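You operate a simulated robot arm through the tools that you are given. There is no shell and no other tool. Be economical: measure what you need, move in short steps, check, and stop when the job is done.

You are at the controls of a simulated two-armed robot. One attempt, no reset.

JOB
Wipe up the spill on the table with the blue cloth and put it back.
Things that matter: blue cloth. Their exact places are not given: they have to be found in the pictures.

Only the result counts: the job must be done as asked and must still hold three seconds after the hand-in. Knocking over, shifting, dropping, spilling or breaking anything else fails it. Flat cloth is picked up by pressing the open fingertips on it (5 to 10 N) and closing them slowly along it; thin cloth reads only 2 to 8 mm in the jaws.

ROBOT AND FRAMES
Two 6-joint arms with two-finger parallel grippers on one trunk, on a base that drives. Base frame: it is fixed to the floor where the robot stands at the start and does not move with it; the origin is under the middle of the robot, x ahead of it, y to its left, z up; the surface under the hand at the start is at about z = 0.74. Units: m, degrees, N and s.
The left shoulder is at the start at [0.28, 0.185, 0.98], the right one opposite. With the tool pointing down near the work surface each hand reaches from about 0.56 to 0.94 m from the robot's upright axis, wherever it stands, measured 20 degrees to its own side. Payload 1.57 kg a hand.
The TCP of each hand is the grasp point between the finger pads, 0.03 m short of the fingertips. In the tool frame z runs along the fingers and y along their closing line. The gripper opens to 0.08 m. The fingers are 0.017 m wide and 0.012 m thick; the gripper's body (0.04 by 0.082 m) begins 0.08 m behind the TCP.
Orientation is told as [roll, pitch, yaw] about the base's x, y, z axes, in that order, counted from this pose: with the fingers straight down and closing along the base's y, the tool's x points along the base's -x, its y along +y and its z along -z.

CONTROLS
- The arms move only by the tool step_arm. It takes "left_moves", "right_moves" or both (then of equal length, played together; a hand with none holds still); each is a list that holds one entry, the list of rows, each a list of 7 numbers: the shift along the tool's x, y, z in units of 150 mm (1.0 is 150 mm), then the turn, a rotation vector about the tool's x, y, z in units of 60 degrees (1.0 is 60 degrees), then the gripper command, from -1 (shut) to 1 (fully open), values between in proportion. In form: [[[dx, dy, dz, ax, ay, az, claw], ...]]. A call has 1 to 8 rows; each row is the pose to reach, as a shift and turn from the pose commanded when the call began, along the tool's axes at that moment. A call with a number of a shift or a turn outside -1 to 1 is refused whole. Each row takes 0.2 s and may step no farther than 0.05 m and 8.6 degrees from the row before; otherwise, or with a gripper value out of range, the whole call is refused. A pose out of reach is approached as far as the arm can. The call stops where the force on the tool passes 40 N (or 10 N more than at its start, if that is more) or the arm is blocked; 0.2 s more then pass. Each finger travels about 0.153 m/s and halts on what it meets, pressing with about 26 N; the grip force reading is that of the motor and also rises with nothing between the fingers. The clock runs only during rows and for 0.2 s after the last one: add rows that repeat a pose to give the fingers time. It gives the time, the measured TCP pose, the force on the tool (base axes), the opening and the grip force at its end, in the units of the frame above (readings bear some noise), with the torque about the TCP (base axes, N m) and any sound that the robot's microphone picked up.
- Cameras (640 x 400 px; columns grow to the right, rows downward): "scene" is now at [0.2208, -0.0053, 1.3996]; the picture's right is [-0.07, -1.00, 0.00], its down [-0.91, 0.06, -0.41] and it looks along [0.41, -0.03, -0.91] (base axes); focal length 257 px, centre (320, 200). "left" rides on the left gripper at [0.072, 0.007, -0.122] in its tool frame; the picture's right is [-0.09, 1.00, 0.00], its down [-0.84, -0.08, -0.54] and it looks along [-0.54, -0.05, 0.84] (tool axes); focal length 238 px, centre (320, 200). "right" rides on the right gripper at [0.072, -0.007, -0.122] in its tool frame; the picture's right is [0.09, 1.00, 0.00], its down [-0.84, 0.08, -0.54] and it looks along [-0.54, 0.05, 0.84] (tool axes); focal length 238 px, centre (320, 200).
- snapshot(camera): a new picture of that camera. It takes no simulated time.
- slide_trunk(by): slides the trunk up (or, below 0, down) by that many m; the arms and the scene camera ride with it, the base frame stays. It gives what a move gives, with no picture.
- drive_base(legs): drives the robot by 1 to 6 legs, each [ahead, turn to the left] in m and degrees, along the robot's own axes; the way and the turn of a leg run together, so that a leg with both is an arc; at most 1.5 m and 180 degrees a leg. The arms and the cameras ride along, it lands a little off, and it stops where it bumps. It gives what a move gives.
- head_to(pan, tilt): turns the head with the scene camera to pan (to the left, within 86 degrees either way) and tilt (down, from -29 to 69), counted from straight ahead of the robot. It gives what a move gives.
- point_at(camera, pixels): for up to 12 pixels [column, row] of the newest picture of that camera ("zoom" is the newest enlarged one), the place [x, y, z] in the base frame of the surface seen there, good to about 0.002 m. It takes no simulated time.
- close_up(camera, box): a new picture of the part [left, top, right, bottom] of that camera's present view, enlarged. It takes no simulated time.
- finish_job(): hands the job in; it is judged then, once.

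Go step by step. Measure first, check grasps and placings, and put right what went wrong. The budget is 80 turns and 62 pictures, counting those below and the enlarged ones. Unless the task says otherwise, let go and move clear before handing in, and close with one line.

The tools are called after "Request:" as a command line: name --argument value ..., lists and objects as JSON in quotes. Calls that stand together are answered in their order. step_arm: Moves the arms, as the interface text tells. Its arguments: {"type":"object","properties":{"left_moves":{"type":"array"},"right_moves":{"type":"array"}},"required":[]} The other tools are called the same way: slide_trunk (by) slides the trunk up or down; drive_base (legs) drives the base; head_to (pan, tilt) turns the head that bears the scene camera; snapshot (camera) takes a picture; point_at (camera, pixels) gives the place of the surface under pixels of a picture; close_up (camera, box) takes an enlarged picture of a part of a camera's view; finish_job () hands the job in.

At the start:

```text
time: 0.0
left_eef_pos: [0.5767, 0.1957, 0.9482]
left_ee_rot: [0.0, 0.1, 0.0]
left_wrist_force: [-0.2, -1.1, 0.5]
left_torque: [-0.02, -0.01, 0.02]
left_gripper_width: 0.0798
left_grasp_force: 0.0
right_eef_pos: [0.52, -0.3026, 0.9801]
right_ee_rot: [0.0, 0.0, 0.0]
right_wrist_force: [0.0, 0.3, -0.1]
right_torque: [0.0, 0.02, -0.01]
right_gripper_width: 0.0802
right_grasp_force: 0.2
trunk travel left (down, up): [-0.675, 0.315]
robot x, y, heading: [0.0004, -0.0001, 0.0]
head pan, tilt: [-4.0, 65.6]
```

scene: 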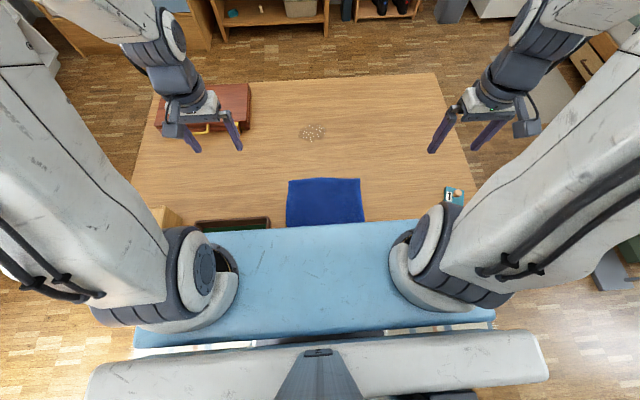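
right: 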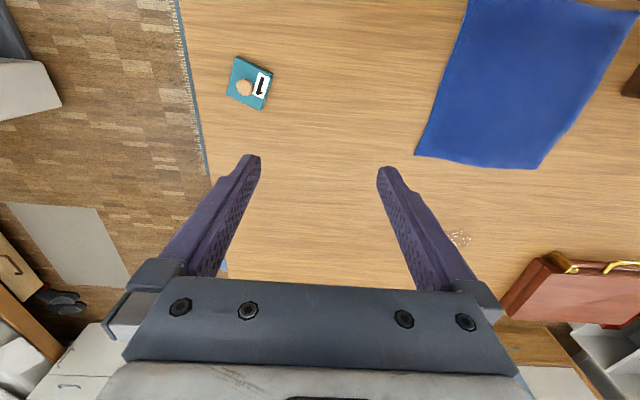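
left: 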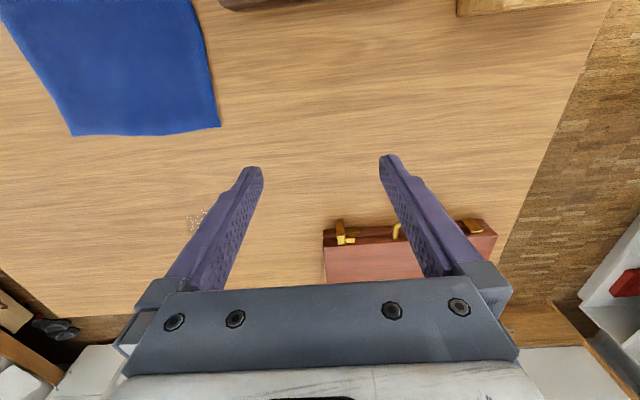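

The scene picture shows the blue cloth around (325,202) and a speckled spill (crumbs) near (312,132). I'll measure both and enlarge the view.

Request:
point_at --camera "scene" --pixels '[[289, 181], [359, 179], [364, 221], [287, 226], [325, 202], [312, 132], [299, 132], [325, 132], [312, 124], [312, 141], [270, 222], [452, 195]]'

Request:
close_up --camera "scene" --box '[240, 100, 400, 240]'

```text
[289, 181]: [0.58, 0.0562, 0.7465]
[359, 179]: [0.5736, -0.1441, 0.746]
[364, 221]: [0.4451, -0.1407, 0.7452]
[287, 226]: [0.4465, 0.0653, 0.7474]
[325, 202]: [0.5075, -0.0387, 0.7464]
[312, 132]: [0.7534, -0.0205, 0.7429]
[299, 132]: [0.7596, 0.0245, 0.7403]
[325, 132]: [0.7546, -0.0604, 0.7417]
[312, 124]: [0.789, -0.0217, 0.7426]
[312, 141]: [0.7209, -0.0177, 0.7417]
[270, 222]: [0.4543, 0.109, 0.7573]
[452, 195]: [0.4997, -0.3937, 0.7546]
```

```text
2.86 times, centred on (320, 170) of scene
```

zoom: 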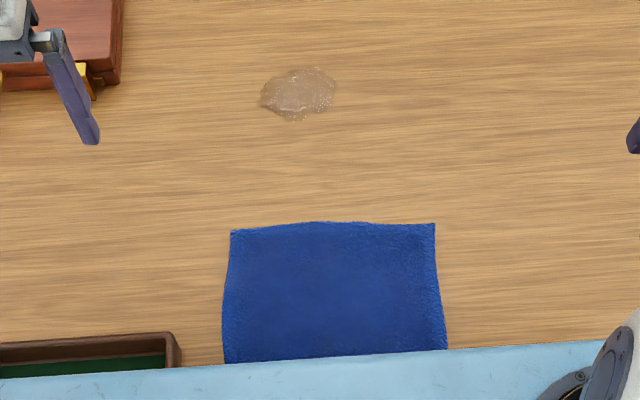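

The cloth's near part is hidden in the scene view by the blue shelf, so I'll read the hand pictures for its whole extent.

Request:
point_at --camera "right" --pixels '[[416, 155], [540, 168], [472, 4], [634, 14], [560, 4], [620, 12]]'

Request:
point_at --camera "left" --pixels '[[72, 134], [219, 126], [190, 4], [5, 30], [260, 3], [80, 4]]'

Request:
point_at --camera "scene" --pixels '[[320, 235], [320, 300], [320, 330], [240, 232], [170, 300], [120, 190], [470, 180]]'

Request:
close_up --camera "right" --box '[400, 0, 640, 180]'

```text
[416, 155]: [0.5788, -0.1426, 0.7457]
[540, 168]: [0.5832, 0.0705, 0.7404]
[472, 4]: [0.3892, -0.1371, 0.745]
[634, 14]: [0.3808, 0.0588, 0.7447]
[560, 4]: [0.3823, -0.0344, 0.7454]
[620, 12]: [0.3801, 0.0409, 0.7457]
```

```text
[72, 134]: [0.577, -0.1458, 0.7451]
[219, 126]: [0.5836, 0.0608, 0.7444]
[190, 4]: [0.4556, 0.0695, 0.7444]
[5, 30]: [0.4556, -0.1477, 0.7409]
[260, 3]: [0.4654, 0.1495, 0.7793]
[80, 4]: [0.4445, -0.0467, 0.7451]
```

```text
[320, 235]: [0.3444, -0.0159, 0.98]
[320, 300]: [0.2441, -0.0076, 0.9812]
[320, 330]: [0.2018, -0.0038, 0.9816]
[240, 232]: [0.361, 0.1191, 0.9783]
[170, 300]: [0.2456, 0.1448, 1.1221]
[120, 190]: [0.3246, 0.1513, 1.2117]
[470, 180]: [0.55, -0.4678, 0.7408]
```

```text
2.22 times, centred on (520, 90) of right
```

zoom: 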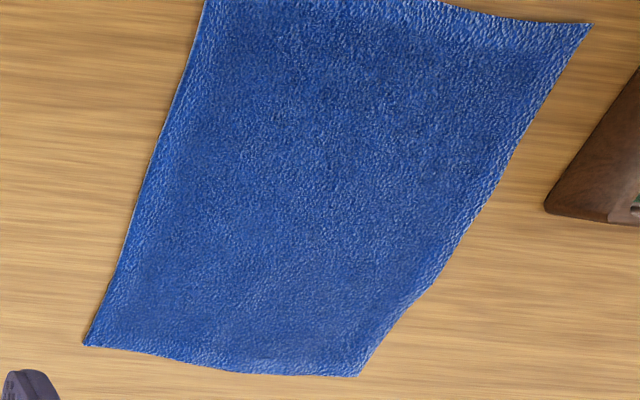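

The cloth lies flat, about x 0.38–0.58 and y −0.145–0.06 (centre about 0.48, −0.04), and the spill is centred at about (0.755, −0.02). I'll bring the right hand over the middle of the cloth's far edge.

Request:
step_arm --right_moves '[[[-0.053, 0.2, 0.16, 0, 0, 0, 1], [-0.107, 0.4, 0.32, 0, 0, 0, 0.5], [-0.16, 0.6, 0.48, 0, 0, 0, 0.5], [-0.213, 0.8, 0.64, 0, 0, 0, 0.5], [-0.267, 1.0, 0.8, 0, 0, 0, 0.5]]]'

Request:
step_arm --right_moves '[[[0, 0.25, 0.13, 0, 0, 0, 0.5], [0, 0.5, 0.26, 0, 0, 0, 0.5], [0, 0.75, 0.4, 0, 0, 0, 0.5], [0, 0.75, 0.4, 0, 0, 0, 0.5]]]'

Request:
snapshot --camera "right"

```text
time: 1.2
left_eef_pos: [0.5756, 0.1969, 0.9475]
left_ee_rot: [0.0, 0.0, 0.1]
left_wrist_force: [0.2, 0.0, -0.2]
left_torque: [-0.02, 0.01, -0.04]
left_gripper_width: 0.0801
left_grasp_force: 0.1
right_eef_pos: [0.5574, -0.1523, 0.8591]
right_ee_rot: [-0.1, -0.1, 0.0]
right_wrist_force: [0.2, 0.3, -0.8]
right_torque: [-0.02, 0.02, 0.02]
right_gripper_width: 0.0601
right_grasp_force: 0.0
trunk travel left (down, up): [-0.675, 0.315]
robot x, y, heading: [-0.0016, 0.0055, 0.0]
head pan, tilt: [-4.0, 65.6]
```

```text
time: 2.2
left_eef_pos: [0.5785, 0.1968, 0.9472]
left_ee_rot: [0.0, 0.0, 0.0]
left_wrist_force: [0.1, -0.1, 0.3]
left_torque: [-0.02, 0.02, 0.02]
left_gripper_width: 0.0801
left_grasp_force: 0.1
right_eef_pos: [0.5577, -0.0403, 0.8007]
right_ee_rot: [0.1, 0.0, 0.0]
right_wrist_force: [-0.1, -0.1, 0.6]
right_torque: [0.01, 0.01, -0.01]
right_gripper_width: 0.06
right_grasp_force: 0.1
trunk travel left (down, up): [-0.675, 0.315]
robot x, y, heading: [-0.0024, 0.0025, -0.3]
head pan, tilt: [-4.0, 65.6]
```

```text
56 pictures are left
```

right: 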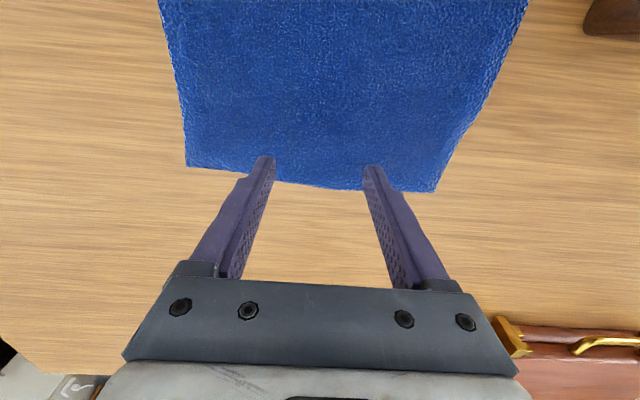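

Fingertips are at about z 0.77 over the cloth's far edge. I'll lower until there is a light press.

Request:
step_arm --right_moves '[[[0, 0, 0.08, 0, 0, 0, 0.5], [0, 0, 0.15, 0, 0, 0, 0.5], [0, 0, 0.17, 0, 0, 0, 0.5], [0, 0, 0.17, 0, 0, 0, 0.5]]]'

```text
time: 3.2
left_eef_pos: [0.5768, 0.1956, 0.9488]
left_ee_rot: [0.0, 0.0, 0.0]
left_wrist_force: [-0.4, 0.1, -0.2]
left_torque: [-0.01, -0.02, 0.03]
left_gripper_width: 0.0802
left_grasp_force: 0.1
right_eef_pos: [0.5586, -0.0396, 0.7749]
right_ee_rot: [0.1, 0.0, -0.1]
right_wrist_force: [-0.2, 0.5, 2.4]
right_torque: [-0.03, -0.01, 0.0]
right_gripper_width: 0.0596
right_grasp_force: 0.1
trunk travel left (down, up): [-0.675, 0.315]
robot x, y, heading: [0.0011, 0.0018, -0.1]
head pan, tilt: [-4.0, 65.6]
```

There is first contact, at 2.4 N. I'll press slightly more.

Request:
step_arm --right_moves '[[[0, 0, 0.015, 0, 0, 0, 0.5], [0, 0, 0.015, 0, 0, 0, 0.5]]]'

```text
time: 3.8
left_eef_pos: [0.5765, 0.1971, 0.949]
left_ee_rot: [0.0, 0.0, 0.0]
left_wrist_force: [-0.2, -0.2, -0.3]
left_torque: [0.03, -0.02, -0.01]
left_gripper_width: 0.0802
left_grasp_force: 0.2
right_eef_pos: [0.5583, -0.0392, 0.7727]
right_ee_rot: [0.0, 0.0, 0.0]
right_wrist_force: [-1.7, -1.6, 13.0]
right_torque: [-0.04, 0.06, -0.03]
right_gripper_width: 0.06
right_grasp_force: 0.0
trunk travel left (down, up): [-0.675, 0.315]
robot x, y, heading: [0.0005, -0.0009, 0.4]
head pan, tilt: [-4.0, 65.6]
```

13 N is a little high, so I'll ease off by 1 mm and close slowly.

Request:
step_arm --right_moves '[[[0, 0, -0.006, 0, 0, 0, 0.5], [0, 0, -0.006, 0, 0, 0, 0.3], [0, 0, -0.006, 0, 0, 0, 0.1], [0, 0, -0.006, 0, 0, 0, -0.1], [0, 0, -0.006, 0, 0, 0, -0.3], [0, 0, -0.006, 0, 0, 0, -0.5], [0, 0, -0.006, 0, 0, 0, -0.75], [0, 0, -0.006, 0, 0, 0, -1]]]'

Request:
snapshot --camera "right"

```text
time: 5.6
left_eef_pos: [0.576, 0.1961, 0.9486]
left_ee_rot: [-0.1, 0.0, 0.1]
left_wrist_force: [0.5, -0.3, -0.4]
left_torque: [-0.03, -0.01, 0.02]
left_gripper_width: 0.08
left_grasp_force: 0.1
right_eef_pos: [0.5576, -0.0399, 0.7738]
right_ee_rot: [0.1, 0.0, 0.0]
right_wrist_force: [0.4, 0.3, 5.9]
right_torque: [0.01, -0.04, 0.02]
right_gripper_width: 0.0052
right_grasp_force: 25.3
trunk travel left (down, up): [-0.675, 0.315]
robot x, y, heading: [0.0009, -0.0013, -0.0]
head pan, tilt: [-4.0, 65.6]
```

```text
55 pictures are left
```

right: 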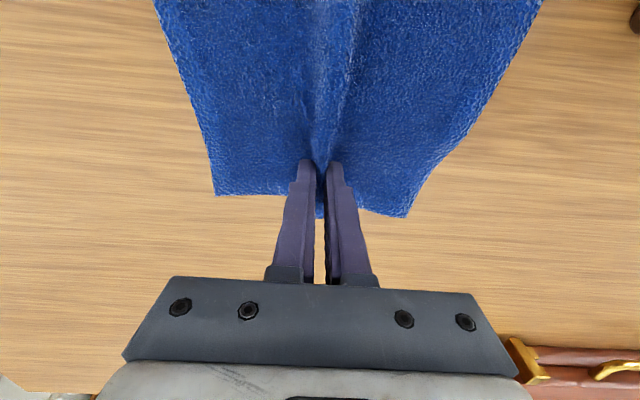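

The cloth is gripped (5.2 mm, pleat visible at (320,180)). I'll drag it ahead over the spill with light pressure.

Request:
step_arm --right_moves '[[[-0.14, 0.02, 0, 0, 0, 0, -1], [-0.28, 0.04, 0, 0, 0, 0, -1], [-0.42, 0.06, 0, 0, 0, 0, -1], [-0.56, 0.08, 0, 0, 0, 0, -1], [-0.7, 0.1, 0, 0, 0, 0, -1], [-0.84, 0.12, 0, 0, 0, 0, -1], [-0.98, 0.14, 0, 0, 0, 0, -1]]]'

Request:
snapshot --camera "scene"

```text
time: 7.2
left_eef_pos: [0.5771, 0.1977, 0.9482]
left_ee_rot: [0.0, 0.1, 0.0]
left_wrist_force: [-0.6, 0.2, 1.0]
left_torque: [-0.01, -0.03, 0.01]
left_gripper_width: 0.08
left_grasp_force: 0.0
right_eef_pos: [0.7052, -0.0187, 0.7736]
right_ee_rot: [0.1, 0.0, 0.1]
right_wrist_force: [-2.0, -0.3, 6.0]
right_torque: [0.01, 0.01, -0.01]
right_gripper_width: 0.0049
right_grasp_force: 25.4
trunk travel left (down, up): [-0.675, 0.315]
robot x, y, heading: [0.001, -0.0023, -0.0]
head pan, tilt: [-4.0, 65.6]
```

```text
54 pictures are left
```

scene: 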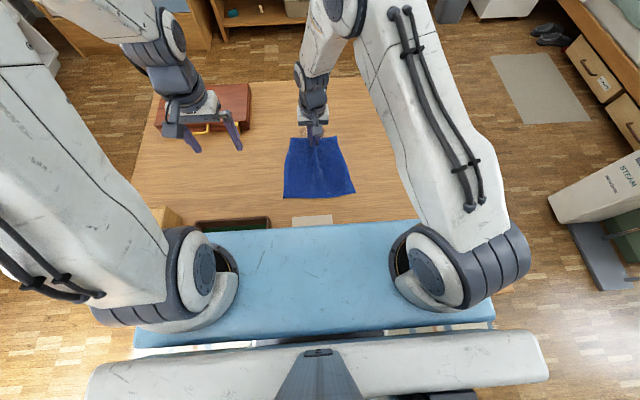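

The cloth trails flat, and a pale patch at (312,220) shows on the table where it lay. I'll continue over the spill.

Request:
step_arm --right_moves '[[[-0.12, 0, 0, 0, 0, 0, -1], [-0.24, 0, 0, 0, 0, 0, -1], [-0.36, 0, 0, 0, 0, 0, -1], [-0.48, 0, 0, 0, 0, 0, -1], [-0.6, 0, 0, 0, 0, 0, -1], [-0.72, 0, 0, 0, 0, 0, -1], [-0.84, 0, 0, 0, 0, 0, -1], [-0.94, 0, 0, 0, 0, 0, -1]]]'

Request:
snapshot --camera "scene"

Request:
snapshot --camera "left"

```text
time: 9.0
left_eef_pos: [0.576, 0.1978, 0.9486]
left_ee_rot: [0.1, 0.1, 0.0]
left_wrist_force: [-0.6, -0.9, 0.4]
left_torque: [0.03, 0.01, -0.02]
left_gripper_width: 0.0801
left_grasp_force: 0.1
right_eef_pos: [0.8465, -0.0183, 0.7734]
right_ee_rot: [0.0, 0.1, -0.1]
right_wrist_force: [-3.8, 0.7, 8.6]
right_torque: [0.02, 0.11, 0.0]
right_gripper_width: 0.0047
right_grasp_force: 25.3
trunk travel left (down, up): [-0.675, 0.315]
robot x, y, heading: [0.0003, 0.001, 0.1]
head pan, tilt: [-4.0, 65.6]
```

```text
53 pictures are left
```

scene: 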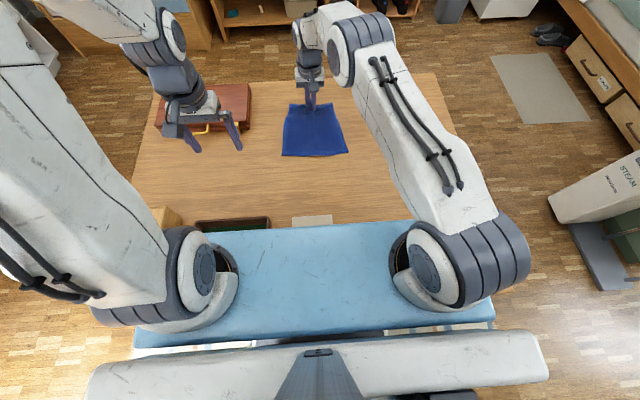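

```text
52 pictures are left
```

left: 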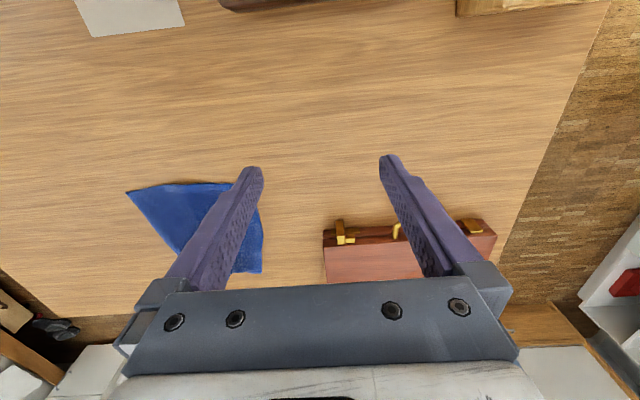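

The cloth now covers the spill area, and a pale mat lies where the cloth was. I'll measure the mat and lift the cloth to look at the spill.

Request:
point_at --camera "scene" --pixels '[[294, 217], [331, 215], [312, 220], [333, 221], [293, 224], [260, 222]]'

Request:
point_at --camera "left" --pixels '[[92, 36], [183, 25], [130, 15], [178, 4]]'

Request:
step_arm --right_moves '[[[0, 0, -0.2, 0, 0, 0, -1], [0, 0, -0.4, 0, 0, 0, -1], [0, 0, -0.6, 0, 0, 0, -1], [0, 0, -0.8, 0, 0, 0, -1], [0, 0, -1.0, 0, 0, 0, -1]]]'

Request:
snapshot --camera "scene"

Request:
snapshot --camera "left"

```text
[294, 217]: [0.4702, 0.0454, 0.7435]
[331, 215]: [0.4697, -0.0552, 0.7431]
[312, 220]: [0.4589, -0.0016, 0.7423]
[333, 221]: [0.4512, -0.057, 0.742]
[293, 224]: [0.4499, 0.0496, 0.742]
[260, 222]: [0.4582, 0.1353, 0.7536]
```

```text
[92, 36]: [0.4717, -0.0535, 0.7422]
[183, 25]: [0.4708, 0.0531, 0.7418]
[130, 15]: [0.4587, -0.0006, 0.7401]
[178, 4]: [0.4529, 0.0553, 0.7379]
```

```text
time: 10.2
left_eef_pos: [0.5764, 0.1964, 0.9477]
left_ee_rot: [0.0, 0.0, 0.0]
left_wrist_force: [0.2, 0.1, 0.3]
left_torque: [-0.02, 0.02, -0.03]
left_gripper_width: 0.08
left_grasp_force: 0.1
right_eef_pos: [0.8485, -0.0182, 0.9233]
right_ee_rot: [0.1, 0.0, 0.0]
right_wrist_force: [-0.4, -0.2, -0.8]
right_torque: [0.01, -0.03, 0.03]
right_gripper_width: 0.005
right_grasp_force: 25.3
trunk travel left (down, up): [-0.675, 0.315]
robot x, y, heading: [0.0027, -0.001, 0.2]
head pan, tilt: [-4.0, 65.6]
```

```text
51 pictures are left
```

scene: 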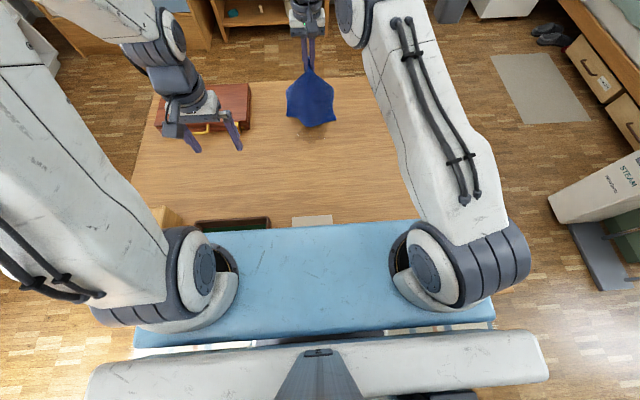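

```text
50 pictures are left
```

left: 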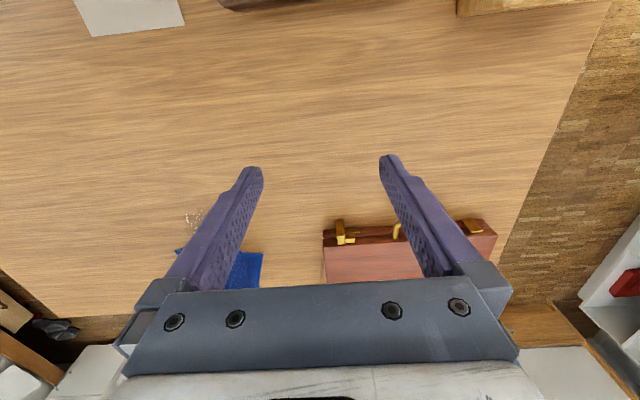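

Some speckles seem to remain at left (195,218), just ahead of the hanging cloth. I'll enlarge.

Request:
close_up --camera "scene" --box '[270, 90, 360, 150]'

Request:
close_up --camera "left" --box '[130, 180, 270, 290]'

Request:
point_at --camera "left" --pixels '[[187, 210], [205, 210], [187, 227], [195, 218]]'

```text
6.67 times, centred on (315, 120) of scene
```

zoom: 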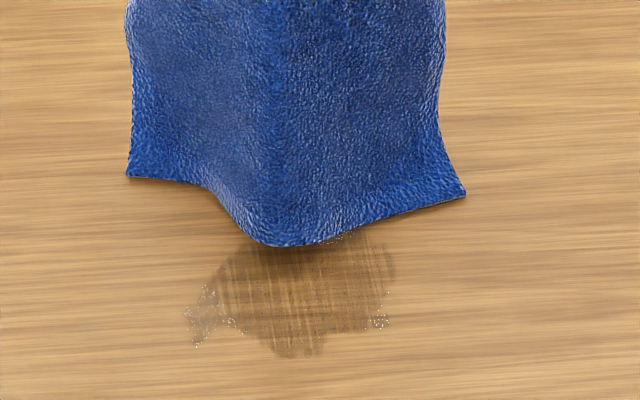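

```text
3.64 times, centred on (200, 235) of left
```

zoom: 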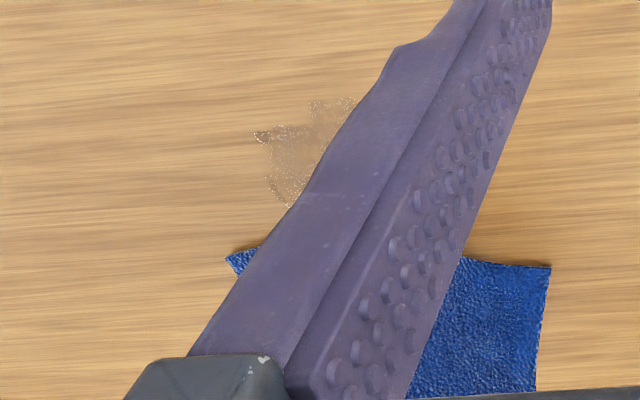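

```text
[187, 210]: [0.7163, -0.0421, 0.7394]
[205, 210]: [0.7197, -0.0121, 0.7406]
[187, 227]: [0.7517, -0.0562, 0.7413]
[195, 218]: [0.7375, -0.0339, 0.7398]
```

The pressed track is wiped; remnants stay on the left edge (scene ≈(300,138)) and the right edge (≈(327,138)), with a little at the far side. I'll measure these for the next strokes.

Request:
point_at --camera "scene" --pixels '[[297, 138], [300, 133], [304, 138], [327, 138], [328, 130], [321, 126], [314, 143]]'

```text
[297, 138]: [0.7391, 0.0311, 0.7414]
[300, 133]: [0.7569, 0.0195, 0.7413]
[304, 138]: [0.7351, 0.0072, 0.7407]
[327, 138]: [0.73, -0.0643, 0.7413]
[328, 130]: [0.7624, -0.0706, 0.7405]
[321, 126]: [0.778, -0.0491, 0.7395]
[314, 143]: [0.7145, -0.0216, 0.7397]
```

I'll lift the cloth clear, move the left hand aside a bit, and bring the cloth back to lay it so it trails for a second stroke at y ≈ +0.025.

Request:
step_arm --right_moves '[[[0, 0, -0.3, 0, 0, 0, -1], [0.25, 0.05, -0.4, 0, 0, 0, -1], [0.55, 0.15, -0.4, 0, 0, 0, -1], [0.8, 0.25, -0.4, 0, 0, 0, -1], [1.0, 0.3, -0.4, 0, 0, 0, -1]]]' --left_moves '[[[0, 0.15, 0, 0, 0, 0, 1], [0, 0.3, 0, 0, 0, 0, 1], [0, 0.45, 0, 0, 0, 0, 1], [0, 0.6, 0, 0, 0, 0, 1], [0, 0.6, 0, 0, 0, 0, 1]]]'

Request:
step_arm --right_moves '[[[0.25, 0, 0, 0, 0, 0, -1], [0.5, 0, 0, 0, 0, 0, -1], [0.75, 0, 0, 0, 0, 0, -1], [1.0, 0, 0, 0, 0, 0, -1], [1.0, 0, 0, 0, 0, 0, -1]]]'

Request:
snapshot --camera "scene"

```text
time: 11.4
left_eef_pos: [0.5766, 0.2868, 0.9484]
left_ee_rot: [0.0, 0.0, 0.0]
left_wrist_force: [0.8, 0.5, -0.6]
left_torque: [0.02, -0.01, 0.0]
left_gripper_width: 0.0801
left_grasp_force: 0.1
right_eef_pos: [0.6956, 0.0259, 0.9833]
right_ee_rot: [0.1, 0.0, 0.0]
right_wrist_force: [-0.1, -0.4, -1.1]
right_torque: [0.0, -0.04, -0.01]
right_gripper_width: 0.005
right_grasp_force: 24.9
trunk travel left (down, up): [-0.675, 0.315]
robot x, y, heading: [0.0033, -0.0016, -0.1]
head pan, tilt: [-4.0, 65.6]
```

```text
time: 12.6
left_eef_pos: [0.5784, 0.2869, 0.9496]
left_ee_rot: [0.0, 0.0, 0.0]
left_wrist_force: [-0.6, -0.1, 0.0]
left_torque: [-0.01, 0.01, 0.02]
left_gripper_width: 0.0799
left_grasp_force: 0.0
right_eef_pos: [0.5466, 0.0284, 0.9827]
right_ee_rot: [0.0, 0.0, 0.0]
right_wrist_force: [-0.2, 0.0, 1.0]
right_torque: [-0.03, -0.03, 0.01]
right_gripper_width: 0.0049
right_grasp_force: 25.6
trunk travel left (down, up): [-0.675, 0.315]
robot x, y, heading: [0.0015, -0.0016, 0.1]
head pan, tilt: [-4.0, 65.6]
```

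```text
47 pictures are left
```

scene: 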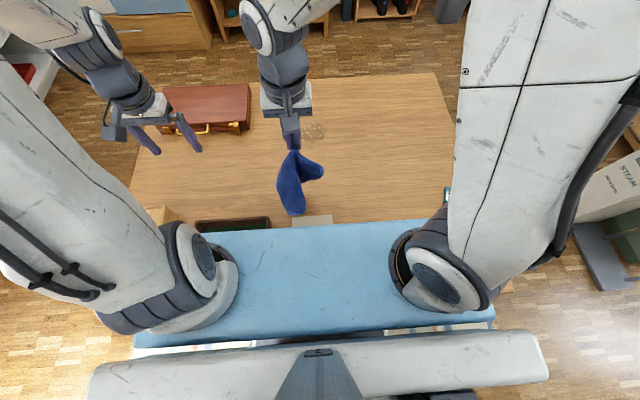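

The cloth hangs free at x 0.547. I'll lay it down while moving ahead so that it trails toward the robot.

Request:
step_arm --right_moves '[[[0, 0, 0.2, 0, 0, 0, -1], [-0.15, 0, 0.4, 0, 0, 0, -1], [-0.35, 0, 0.6, 0, 0, 0, -1], [-0.6, 0, 0.78, 0, 0, 0, -1], [-0.85, 0, 0.92, 0, 0, 0, -1], [-1.0, 0, 1.0, 0, 0, 0, -1]]]'

Request:
step_arm --right_moves '[[[-0.03, 0, 0.15, 0, 0, 0, -1], [-0.06, 0, 0.3, 0, 0, 0, -1], [-0.1, 0, 0.388, 0, 0, 0, -1], [-0.1, 0, 0.388, 0, 0, 0, -1]]]'

Request:
snapshot --camera "scene"

```text
time: 14.0
left_eef_pos: [0.5761, 0.286, 0.9483]
left_ee_rot: [0.0, 0.1, -0.1]
left_wrist_force: [-0.2, -0.6, 0.6]
left_torque: [0.0, -0.02, 0.02]
left_gripper_width: 0.0798
left_grasp_force: 0.1
right_eef_pos: [0.6977, 0.0261, 0.8318]
right_ee_rot: [0.0, 0.1, 0.0]
right_wrist_force: [0.2, 0.3, -0.1]
right_torque: [-0.02, 0.01, 0.02]
right_gripper_width: 0.0048
right_grasp_force: 25.3
trunk travel left (down, up): [-0.675, 0.315]
robot x, y, heading: [0.0018, -0.0013, 0.0]
head pan, tilt: [-4.0, 65.6]
```

```text
time: 15.0
left_eef_pos: [0.5761, 0.2863, 0.9494]
left_ee_rot: [-0.1, -0.1, 0.1]
left_wrist_force: [-0.2, -0.3, -0.1]
left_torque: [-0.01, 0.0, 0.01]
left_gripper_width: 0.0799
left_grasp_force: 0.1
right_eef_pos: [0.7108, 0.0275, 0.776]
right_ee_rot: [0.1, -0.2, 0.0]
right_wrist_force: [-8.1, -0.6, 25.1]
right_torque: [-0.03, 0.32, -0.03]
right_gripper_width: 0.005
right_grasp_force: 25.6
trunk travel left (down, up): [-0.675, 0.315]
robot x, y, heading: [-0.0022, -0.0019, -0.1]
head pan, tilt: [-4.0, 65.6]
```

```text
46 pictures are left
```

scene: 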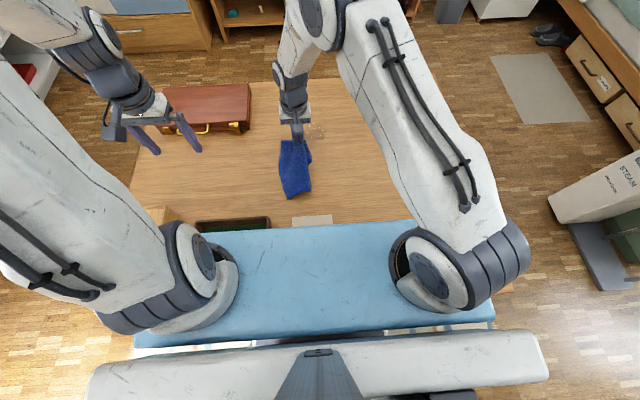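

25 N is too much (the flap is folded under), so I'll raise 2 mm and stroke ahead at y 0.028, then sideways to y −0.065 at x 0.79.

Request:
step_arm --right_moves '[[[0, 0, -0.012, 0, 0, 0, -1], [-0.15, 0, -0.012, 0, 0, 0, -1], [-0.3, 0, -0.012, 0, 0, 0, -1], [-0.45, 0, -0.012, 0, 0, 0, -1], [-0.6, 0, -0.012, 0, 0, 0, -1], [-0.6, 0, -0.012, 0, 0, 0, -1]]]'

Request:
step_arm --right_moves '[[[0, -0.15, 0, 0, 0, 0, -1], [0, -0.3, 0, 0, 0, 0, -1], [0, -0.45, 0, 0, 0, 0, -1], [0, -0.62, 0, 0, 0, 0, -1], [0.15, -0.62, 0, 0, 0, 0, -1], [0.3, -0.62, 0, 0, 0, 0, -1], [0.45, -0.62, 0, 0, 0, 0, -1], [0.55, -0.62, 0, 0, 0, 0, -1]]]'

Request:
snapshot --camera "scene"

```text
time: 16.4
left_eef_pos: [0.5773, 0.2864, 0.9481]
left_ee_rot: [0.0, 0.0, 0.0]
left_wrist_force: [-0.3, 0.2, 0.1]
left_torque: [-0.02, -0.01, -0.03]
left_gripper_width: 0.08
left_grasp_force: 0.1
right_eef_pos: [0.8011, 0.0268, 0.7772]
right_ee_rot: [-0.1, 0.1, 0.1]
right_wrist_force: [-4.3, 0.7, 14.7]
right_torque: [0.01, 0.17, -0.01]
right_gripper_width: 0.0047
right_grasp_force: 25.5
trunk travel left (down, up): [-0.675, 0.315]
robot x, y, heading: [-0.0022, -0.0008, -0.0]
head pan, tilt: [-4.0, 65.6]
```

```text
time: 18.2
left_eef_pos: [0.5764, 0.2871, 0.9487]
left_ee_rot: [0.0, 0.0, 0.0]
left_wrist_force: [-0.4, 0.5, 0.7]
left_torque: [0.05, 0.0, 0.0]
left_gripper_width: 0.0801
left_grasp_force: 0.1
right_eef_pos: [0.7194, -0.0671, 0.777]
right_ee_rot: [-0.1, -0.1, 0.0]
right_wrist_force: [4.7, -0.5, 15.1]
right_torque: [-0.08, -0.06, 0.01]
right_gripper_width: 0.0051
right_grasp_force: 24.8
trunk travel left (down, up): [-0.675, 0.315]
robot x, y, heading: [0.0006, 0.0035, -0.2]
head pan, tilt: [-4.0, 65.6]
```

```text
45 pictures are left
```

scene: 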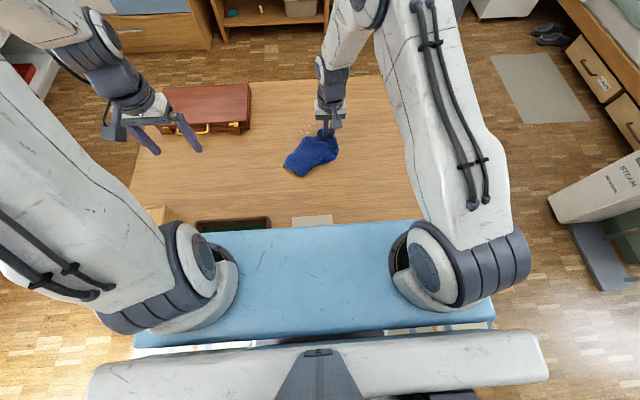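

Let me enlarge to see what remains.

Request:
close_up --camera "scene" --box '[270, 100, 360, 160]'

```text
6.67 times, centred on (315, 130) of scene
```

zoom: 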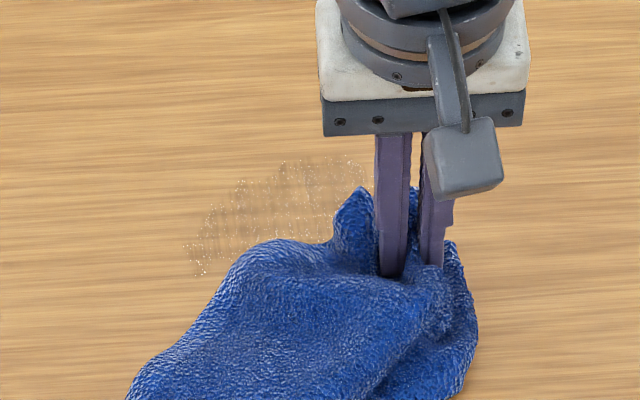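

A faint remnant remains around zoom (190–340, 160–270). I'll measure it.

Request:
point_at --camera "zoom" --pixels '[[200, 268], [205, 215], [250, 220], [285, 165], [310, 190], [350, 160], [300, 230]]'

```text
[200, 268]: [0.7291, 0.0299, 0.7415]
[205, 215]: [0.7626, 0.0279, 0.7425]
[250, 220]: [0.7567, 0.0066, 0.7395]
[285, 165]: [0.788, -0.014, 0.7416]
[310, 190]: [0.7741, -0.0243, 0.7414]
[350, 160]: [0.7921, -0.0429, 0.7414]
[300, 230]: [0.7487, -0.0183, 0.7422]
```

I'll raster across the spill with the bunched cloth as a pad at about 15 N.

Request:
step_arm --right_moves '[[[0, 0.23, 0, 0, 0, 0, -1], [0, 0.47, 0, 0, 0, 0, -1], [0, 0.73, 0, 0, 0, 0, -1], [-0.2, 0.73, 0, 0, 0, 0, -1], [-0.2, 0.47, 0, 0, 0, 0, -1], [-0.2, 0.23, 0, 0, 0, 0, -1], [-0.2, 0, 0, 0, 0, 0, -1]]]'

Request:
step_arm --right_moves '[[[-0.17, 0, 0, 0, 0, 0, -1], [-0.17, 0.23, 0, 0, 0, 0, -1], [-0.17, 0.47, 0, 0, 0, 0, -1], [-0.17, 0.73, 0, 0, 0, 0, -1], [-0.34, 0.73, 0, 0, 0, 0, -1], [-0.34, 0.47, 0, 0, 0, 0, -1], [-0.34, 0.23, 0, 0, 0, 0, -1], [-0.34, 0, 0, 0, 0, 0, -1]]]'

Request:
close_up --camera "scene" --box '[270, 100, 360, 160]'

```text
time: 19.8
left_eef_pos: [0.5761, 0.2867, 0.948]
left_ee_rot: [0.0, 0.0, 0.0]
left_wrist_force: [-0.1, -0.4, 0.9]
left_torque: [0.03, 0.01, -0.02]
left_gripper_width: 0.0801
left_grasp_force: 0.1
right_eef_pos: [0.7488, -0.0669, 0.7764]
right_ee_rot: [0.0, 0.0, 0.1]
right_wrist_force: [-0.8, 3.1, 13.7]
right_torque: [0.03, 0.06, -0.03]
right_gripper_width: 0.005
right_grasp_force: 25.2
trunk travel left (down, up): [-0.675, 0.315]
robot x, y, heading: [0.0016, 0.0028, 0.2]
head pan, tilt: [-4.0, 65.6]
```

```text
time: 21.6
left_eef_pos: [0.5768, 0.2874, 0.9499]
left_ee_rot: [0.0, 0.1, -0.1]
left_wrist_force: [-0.1, 0.3, 0.2]
left_torque: [-0.05, -0.04, 0.02]
left_gripper_width: 0.0801
left_grasp_force: 0.2
right_eef_pos: [0.7982, -0.0659, 0.7771]
right_ee_rot: [0.0, 0.0, -0.1]
right_wrist_force: [-0.6, 2.6, 11.0]
right_torque: [0.01, 0.06, -0.04]
right_gripper_width: 0.005
right_grasp_force: 25.2
trunk travel left (down, up): [-0.675, 0.315]
robot x, y, heading: [0.0014, 0.0038, -0.1]
head pan, tilt: [-4.0, 65.6]
```

```text
6.67 times, centred on (315, 130) of scene
```

zoom: 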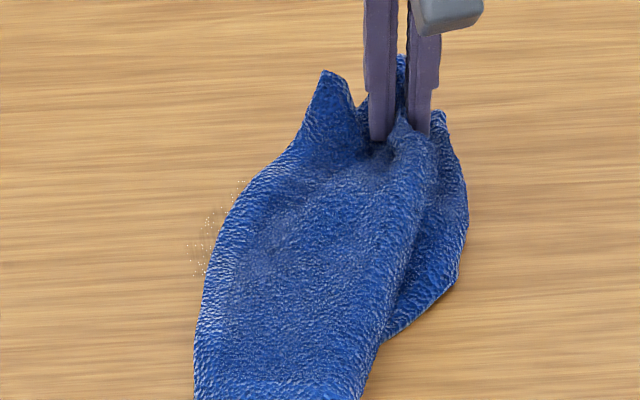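

Faint dots remain only at the left edge (zoom (190–240, 190–270), y ≈ 0.03). I'll make further strokes there.

Request:
step_arm --right_moves '[[[0, 0.25, 0, 0, 0, 0, -1], [0, 0.5, 0, 0, 0, 0, -1], [0, 0.75, 0, 0, 0, 0, -1], [0.27, 0.75, 0, 0, 0, 0, -1], [0.55, 0.75, 0, 0, 0, 0, -1], [0.55, 0.6, 0, 0, 0, 0, -1], [0.27, 0.6, 0, 0, 0, 0, -1], [0, 0.6, 0, 0, 0, 0, -1]]]'

Request:
step_arm --right_moves '[[[0.0, -0.25, 0, 0, 0, 0, -1], [0.0, -0.5, 0, 0, 0, 0, -1], [0, -0.75, -0.1, 0, 0, 0, -1], [0, -0.75, -0.4, 0, 0, 0, -1], [0, -0.75, -0.7, 0, 0, 0, -1], [0, -0.75, -1, 0, 0, 0, -1]]]'

Request:
close_up --camera "scene" --box '[270, 100, 360, 160]'

```text
time: 23.4
left_eef_pos: [0.5759, 0.2864, 0.9492]
left_ee_rot: [0.1, 0.0, 0.0]
left_wrist_force: [-1.1, -0.1, -0.6]
left_torque: [-0.01, -0.04, 0.01]
left_gripper_width: 0.0801
left_grasp_force: 0.1
right_eef_pos: [0.7986, 0.023, 0.7781]
right_ee_rot: [0.0, 0.0, 0.1]
right_wrist_force: [-1.7, 0.6, 9.1]
right_torque: [0.01, 0.1, -0.02]
right_gripper_width: 0.005
right_grasp_force: 25.0
trunk travel left (down, up): [-0.675, 0.315]
robot x, y, heading: [-0.0004, -0.0024, -0.2]
head pan, tilt: [-4.0, 65.6]
```

```text
time: 24.8
left_eef_pos: [0.5768, 0.287, 0.9493]
left_ee_rot: [0.0, 0.0, 0.0]
left_wrist_force: [0.5, 0.0, 0.1]
left_torque: [-0.01, -0.02, 0.01]
left_gripper_width: 0.08
left_grasp_force: 0.1
right_eef_pos: [0.7998, -0.0888, 0.926]
right_ee_rot: [0.1, 0.0, 0.1]
right_wrist_force: [-0.4, 0.1, -0.5]
right_torque: [0.01, 0.03, -0.01]
right_gripper_width: 0.0048
right_grasp_force: 25.4
trunk travel left (down, up): [-0.675, 0.315]
robot x, y, heading: [0.0029, 0.0044, 0.2]
head pan, tilt: [-4.0, 65.6]
```

```text
6.67 times, centred on (315, 130) of scene
```

zoom: 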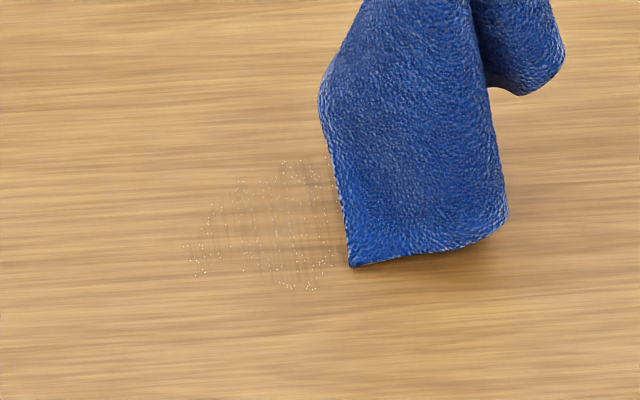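

Residue is fainter but still there, so more passes are needed. I'll come back to x≈0.68 and lay the cloth down going ahead again at y≈0.01.

Request:
step_arm --right_moves '[[[0.2, 0.15, -0.3, 0, 0, 0, -1], [0.4, 0.3, -0.4, 0, 0, 0, -1], [0.6, 0.45, -0.4, 0, 0, 0, -1], [0.8, 0.6, -0.4, 0, 0, 0, -1], [1.0, 0.75, -0.4, 0, 0, 0, -1], [1.0, 0.75, -0.2, 0, 0, 0, -1]]]'

Request:
step_arm --right_moves '[[[0.1, 0, 0, 0, 0, 0, -1], [0, 0, 0.2, 0, 0, 0, -1], [-0.2, 0, 0.4, 0, 0, 0, -1], [-0.4, 0, 0.6, 0, 0, 0, -1], [-0.6, 0, 0.75, 0, 0, 0, -1], [-0.75, 0, 0.87, 0, 0, 0, -1]]]'

Request:
close_up --camera "scene" --box '[240, 80, 400, 220]'

```text
refused: row 1 steps farther than a row can; nothing moved
```

```text
time: 26.2
left_eef_pos: [0.5782, 0.2865, 0.948]
left_ee_rot: [0.0, 0.0, -0.1]
left_wrist_force: [-0.1, -0.7, -0.8]
left_torque: [0.01, 0.05, 0.01]
left_gripper_width: 0.0798
left_grasp_force: 0.1
right_eef_pos: [0.8941, -0.0899, 0.802]
right_ee_rot: [0.0, 0.3, 0.0]
right_wrist_force: [0.5, -1.1, -1.1]
right_torque: [0.01, -0.01, 0.0]
right_gripper_width: 0.0049
right_grasp_force: 25.6
right hand out of reach, approached as far as the arm can: row 6
trunk travel left (down, up): [-0.675, 0.315]
robot x, y, heading: [-0.0005, -0.0005, 0.1]
head pan, tilt: [-4.0, 65.6]
```

```text
2.86 times, centred on (320, 150) of scene
```

zoom: 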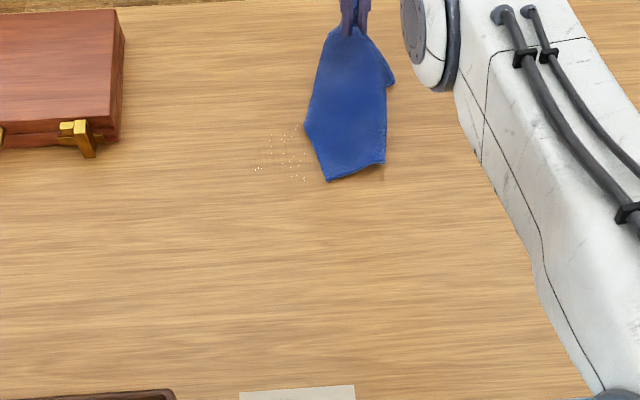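

The first call was refused, so the hand went ahead to x 0.894. No harm done: I'll now bring the hand back over the spill to bunch the cloth beneath it as a pad.

Request:
step_arm --right_moves '[[[0.1, 0.0, -0.2, 0, 0, 0, -1], [0.3, 0.15, -0.2, 0, 0, 0, -1], [0.5, 0.3, -0.2, 0, 0, 0, -1], [0.7, 0.45, -0.2, 0, 0, 0, -1], [0.9, 0.6, -0.2, 0, 0, 0, -1], [0.9, 0.6, 0, 0, 0, 0, -1], [0.9, 0.6, 0.08, 0, 0, 0, -1]]]'

Request:
close_up --camera "scene" --box '[240, 80, 400, 220]'

```text
time: 27.8
left_eef_pos: [0.5766, 0.2861, 0.9492]
left_ee_rot: [0.1, 0.0, 0.0]
left_wrist_force: [-0.2, -0.2, 0.6]
left_torque: [-0.02, 0.0, -0.03]
left_gripper_width: 0.0802
left_grasp_force: 0.0
right_eef_pos: [0.7593, -0.0004, 0.7905]
right_ee_rot: [-0.1, 0.1, 0.0]
right_wrist_force: [-0.4, 1.0, 1.9]
right_torque: [0.01, -0.01, 0.01]
right_gripper_width: 0.0051
right_grasp_force: 25.0
trunk travel left (down, up): [-0.675, 0.315]
robot x, y, heading: [0.002, -0.0009, -0.3]
head pan, tilt: [-4.0, 65.6]
```

```text
2.86 times, centred on (320, 150) of scene
```

zoom: 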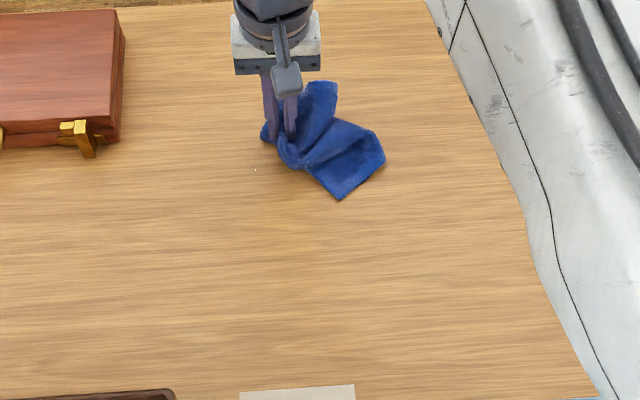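

The spill is nearly all gone or under the pad. I'll press lower and rub around.

Request:
step_arm --right_moves '[[[0, 0, 0.06, 0, 0, 0, -1], [0.0, 0.15, 0.075, 0, 0, 0, -1], [0.1, 0.3, 0.075, 0, 0, 0, -1], [0.25, 0.25, 0.075, 0, 0, 0, -1], [0.25, 0.0, 0.075, 0, 0, 0, -1], [0.25, -0.25, 0.075, 0, 0, 0, -1], [0.15, 0, 0.075, 0, 0, 0, -1], [0.1, 0.25, 0.075, 0, 0, 0, -1]]]'

Request:
step_arm --right_moves '[[[-0.1, 0, 0, 0, 0, 0, -1], [-0.2, 0.1, 0, 0, 0, 0, -1], [-0.3, -0.1, 0, 0, 0, 0, -1], [-0.3, -0.35, 0, 0, 0, 0, -1], [-0.2, -0.6, 0, 0, 0, 0, -1], [0, -0.7, 0, 0, 0, 0, -1], [0, -0.9, -0.2, 0, 0, 0, -1], [0, -1.0, -0.45, 0, 0, 0, -1]]]'

Request:
close_up --camera "scene" --box '[270, 100, 360, 160]'

```text
time: 29.6
left_eef_pos: [0.5777, 0.286, 0.9494]
left_ee_rot: [-0.1, -0.1, -0.1]
left_wrist_force: [0.3, 0.0, 0.2]
left_torque: [0.01, -0.01, -0.01]
left_gripper_width: 0.08
left_grasp_force: 0.0
right_eef_pos: [0.7447, 0.035, 0.7775]
right_ee_rot: [0.1, 0.0, -0.1]
right_wrist_force: [0.1, 0.0, 0.0]
right_torque: [0.0, -0.03, 0.02]
right_gripper_width: 0.0047
right_grasp_force: 25.0
trunk travel left (down, up): [-0.675, 0.315]
robot x, y, heading: [0.0004, 0.0012, 0.2]
head pan, tilt: [-4.0, 65.6]
```

```text
time: 31.4
left_eef_pos: [0.5761, 0.2868, 0.9476]
left_ee_rot: [0.0, 0.0, 0.0]
left_wrist_force: [0.8, 0.9, 0.2]
left_torque: [0.03, 0.02, -0.02]
left_gripper_width: 0.08
left_grasp_force: 0.0
right_eef_pos: [0.7443, -0.1155, 0.8489]
right_ee_rot: [0.1, 0.1, 0.0]
right_wrist_force: [-0.9, 0.7, -0.3]
right_torque: [-0.02, 0.03, 0.0]
right_gripper_width: 0.0048
right_grasp_force: 25.6
trunk travel left (down, up): [-0.675, 0.315]
robot x, y, heading: [0.0016, 0.0001, -0.2]
head pan, tilt: [-4.0, 65.6]
```

```text
6.67 times, centred on (315, 130) of scene
```

zoom: 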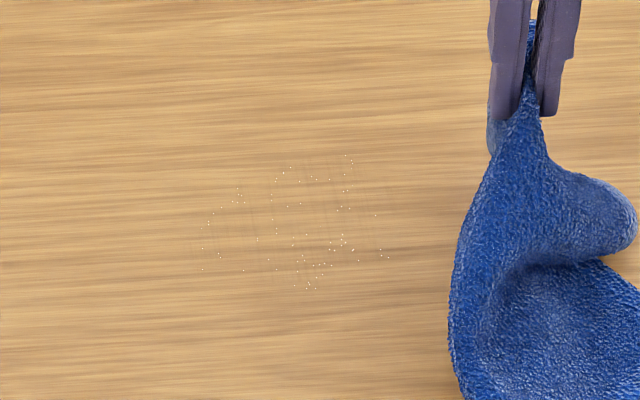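

Only sparse dots remain. One more pressed raster, slightly lower this time.

Request:
step_arm --right_moves '[[[0, 0, 0.25, 0, 0, 0, -1], [0.13, 0.15, 0.42, 0, 0, 0, -1], [0.13, 0.3, 0.49, 0, 0, 0, -1], [0.13, 0.5, 0.49, 0, 0, 0, -1], [0.13, 0.75, 0.49, 0, 0, 0, -1], [0.13, 1.0, 0.49, 0, 0, 0, -1], [-0.03, 1.0, 0.49, 0, 0, 0, -1]]]'

Request:
step_arm --right_moves '[[[0, -0.22, 0, 0, 0, 0, -1], [0, -0.44, 0, 0, 0, 0, -1], [0, -0.66, 0, 0, 0, 0, -1], [-0.13, -0.66, 0, 0, 0, 0, -1], [-0.13, -0.44, 0, 0, 0, 0, -1], [-0.13, -0.22, 0, 0, 0, 0, -1], [-0.13, 0, 0, 0, 0, 0, -1], [-0.26, 0, 0, 0, 0, 0, -1]]]'

Request:
step_arm --right_moves '[[[0, -0.22, 0, 0, 0, 0, -1], [0, -0.44, 0, 0, 0, 0, -1], [0, -0.66, 0, 0, 0, 0, -1], [0.25, -0.6, 0, 0, 0, 0, -1], [0.5, -0.6, 0, 0, 0, 0, -1], [0.5, -0.8, -0.2, 0, 0, 0, -1], [0.5, -1, -0.45, 0, 0, 0, -1]]]'

Request:
close_up --camera "scene" --box '[270, 100, 360, 160]'

```text
time: 33.0
left_eef_pos: [0.5762, 0.2871, 0.9495]
left_ee_rot: [0.0, 0.0, -0.1]
left_wrist_force: [-0.2, 1.2, 1.0]
left_torque: [0.0, -0.02, -0.01]
left_gripper_width: 0.0799
left_grasp_force: 0.1
right_eef_pos: [0.7489, 0.038, 0.775]
right_ee_rot: [0.0, 0.0, -0.1]
right_wrist_force: [-7.5, 1.3, 16.0]
right_torque: [-0.08, 0.18, -0.05]
right_gripper_width: 0.0047
right_grasp_force: 24.9
trunk travel left (down, up): [-0.675, 0.315]
robot x, y, heading: [-0.0001, -0.0018, -0.2]
head pan, tilt: [-4.0, 65.6]
```

```text
time: 34.8
left_eef_pos: [0.5759, 0.2866, 0.9492]
left_ee_rot: [0.0, -0.2, 0.0]
left_wrist_force: [0.0, 1.0, 0.0]
left_torque: [-0.01, -0.04, 0.0]
left_gripper_width: 0.0799
left_grasp_force: 0.1
right_eef_pos: [0.7862, 0.0406, 0.7744]
right_ee_rot: [0.1, 0.0, 0.1]
right_wrist_force: [-9.7, 0.8, 21.6]
right_torque: [-0.15, 0.3, -0.09]
right_gripper_width: 0.0051
right_grasp_force: 25.6
trunk travel left (down, up): [-0.675, 0.315]
robot x, y, heading: [0.0002, 0.0002, 0.2]
head pan, tilt: [-4.0, 65.6]
```

```text
time: 36.4
left_eef_pos: [0.577, 0.2866, 0.9474]
left_ee_rot: [0.0, 0.1, -0.1]
left_wrist_force: [-0.3, 0.4, -0.6]
left_torque: [-0.01, -0.04, 0.0]
left_gripper_width: 0.0802
left_grasp_force: 0.1
right_eef_pos: [0.7115, -0.1135, 0.8412]
right_ee_rot: [0.1, 0.2, 0.1]
right_wrist_force: [0.0, -0.7, -0.1]
right_torque: [-0.03, 0.0, 0.02]
right_gripper_width: 0.0049
right_grasp_force: 25.6
trunk travel left (down, up): [-0.675, 0.315]
robot x, y, heading: [0.0025, 0.0002, 0.2]
head pan, tilt: [-4.0, 65.6]
```

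```text
6.67 times, centred on (315, 130) of scene
```

zoom: 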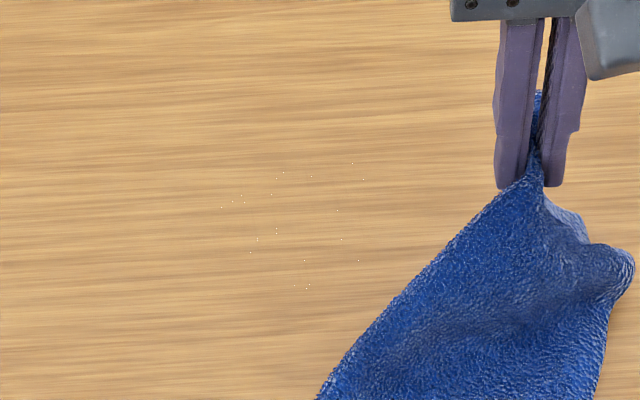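

Nearly clean, with a couple dozen dots left. One more raster on offset rows.

Request:
step_arm --right_moves '[[[0, 0.1, 0.2, 0, 0, 0, -1], [-0.1, 0.2, 0.38, 0, 0, 0, -1], [-0.12, 0.35, 0.44, 0, 0, 0, -1], [-0.12, 0.55, 0.44, 0, 0, 0, -1], [-0.12, 0.75, 0.44, 0, 0, 0, -1], [-0.12, 0.95, 0.44, 0, 0, 0, -1], [-0.26, 0.95, 0.44, 0, 0, 0, -1]]]'

Request:
step_arm --right_moves '[[[0, -0.22, 0, 0, 0, 0, -1], [0, -0.44, 0, 0, 0, 0, -1], [0, -0.66, 0, 0, 0, 0, -1], [-0.1, -0.66, 0, 0, 0, 0, -1], [-0.1, -0.44, 0, 0, 0, 0, -1], [-0.1, -0.22, 0, 0, 0, 0, -1], [-0.1, 0, 0, 0, 0, 0, -1], [-0.2, 0, 0, 0, 0, 0, -1]]]'

Request:
step_arm --right_moves '[[[0, -0.22, 0, 0, 0, 0, -1], [0, -0.44, 0, 0, 0, 0, -1], [0, -0.66, 0, 0, 0, 0, -1], [0.25, -0.6, 0, 0, 0, 0, -1], [0.5, -0.6, 0, 0, 0, 0, -1], [0.5, -0.8, -0.2, 0, 0, 0, -1], [0.5, -1, -0.45, 0, 0, 0, -1]]]'

Request:
close_up --camera "scene" --box '[270, 100, 360, 160]'

```text
time: 38.0
left_eef_pos: [0.5758, 0.2868, 0.9491]
left_ee_rot: [0.0, 0.0, 0.0]
left_wrist_force: [0.7, -0.6, -0.1]
left_torque: [0.02, 0.03, 0.0]
left_gripper_width: 0.0798
left_grasp_force: 0.2
right_eef_pos: [0.7516, 0.0289, 0.776]
right_ee_rot: [0.0, 0.0, 0.0]
right_wrist_force: [-2.2, -0.4, 3.9]
right_torque: [-0.04, 0.08, 0.01]
right_gripper_width: 0.005
right_grasp_force: 25.5
trunk travel left (down, up): [-0.675, 0.315]
robot x, y, heading: [-0.002, -0.0011, -0.2]
head pan, tilt: [-4.0, 65.6]
```

```text
time: 39.8
left_eef_pos: [0.5769, 0.2862, 0.9491]
left_ee_rot: [0.0, 0.0, -0.1]
left_wrist_force: [-0.8, 0.5, 1.1]
left_torque: [0.01, 0.02, -0.02]
left_gripper_width: 0.0802
left_grasp_force: 0.1
right_eef_pos: [0.7821, 0.0285, 0.7749]
right_ee_rot: [0.0, 0.0, 0.0]
right_wrist_force: [-3.1, 0.9, 6.0]
right_torque: [-0.06, 0.11, -0.03]
right_gripper_width: 0.0047
right_grasp_force: 24.8
trunk travel left (down, up): [-0.675, 0.315]
robot x, y, heading: [0.0026, -0.0016, -0.0]
head pan, tilt: [-4.0, 65.6]
```

```text
time: 41.4
left_eef_pos: [0.5785, 0.2867, 0.9481]
left_ee_rot: [0.0, 0.0, 0.0]
left_wrist_force: [0.7, -0.2, 0.1]
left_torque: [0.0, 0.0, 0.01]
left_gripper_width: 0.0801
left_grasp_force: 0.1
right_eef_pos: [0.7066, -0.1204, 0.8411]
right_ee_rot: [-0.1, 0.0, -0.1]
right_wrist_force: [0.7, 0.3, -1.0]
right_torque: [-0.01, 0.04, 0.0]
right_gripper_width: 0.0048
right_grasp_force: 25.3
trunk travel left (down, up): [-0.675, 0.315]
robot x, y, heading: [0.0014, -0.0021, 0.1]
head pan, tilt: [-4.0, 65.6]
```

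```text
6.67 times, centred on (315, 130) of scene
```

zoom: 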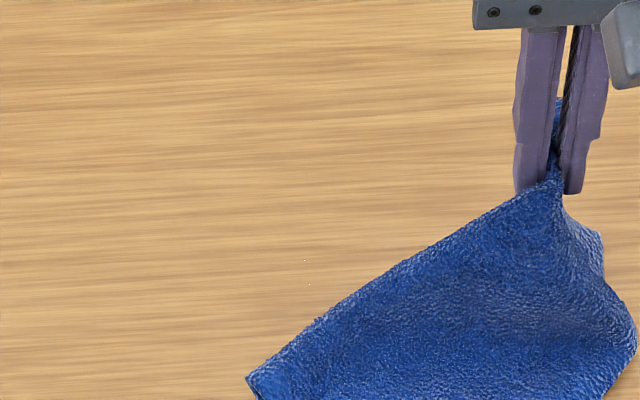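

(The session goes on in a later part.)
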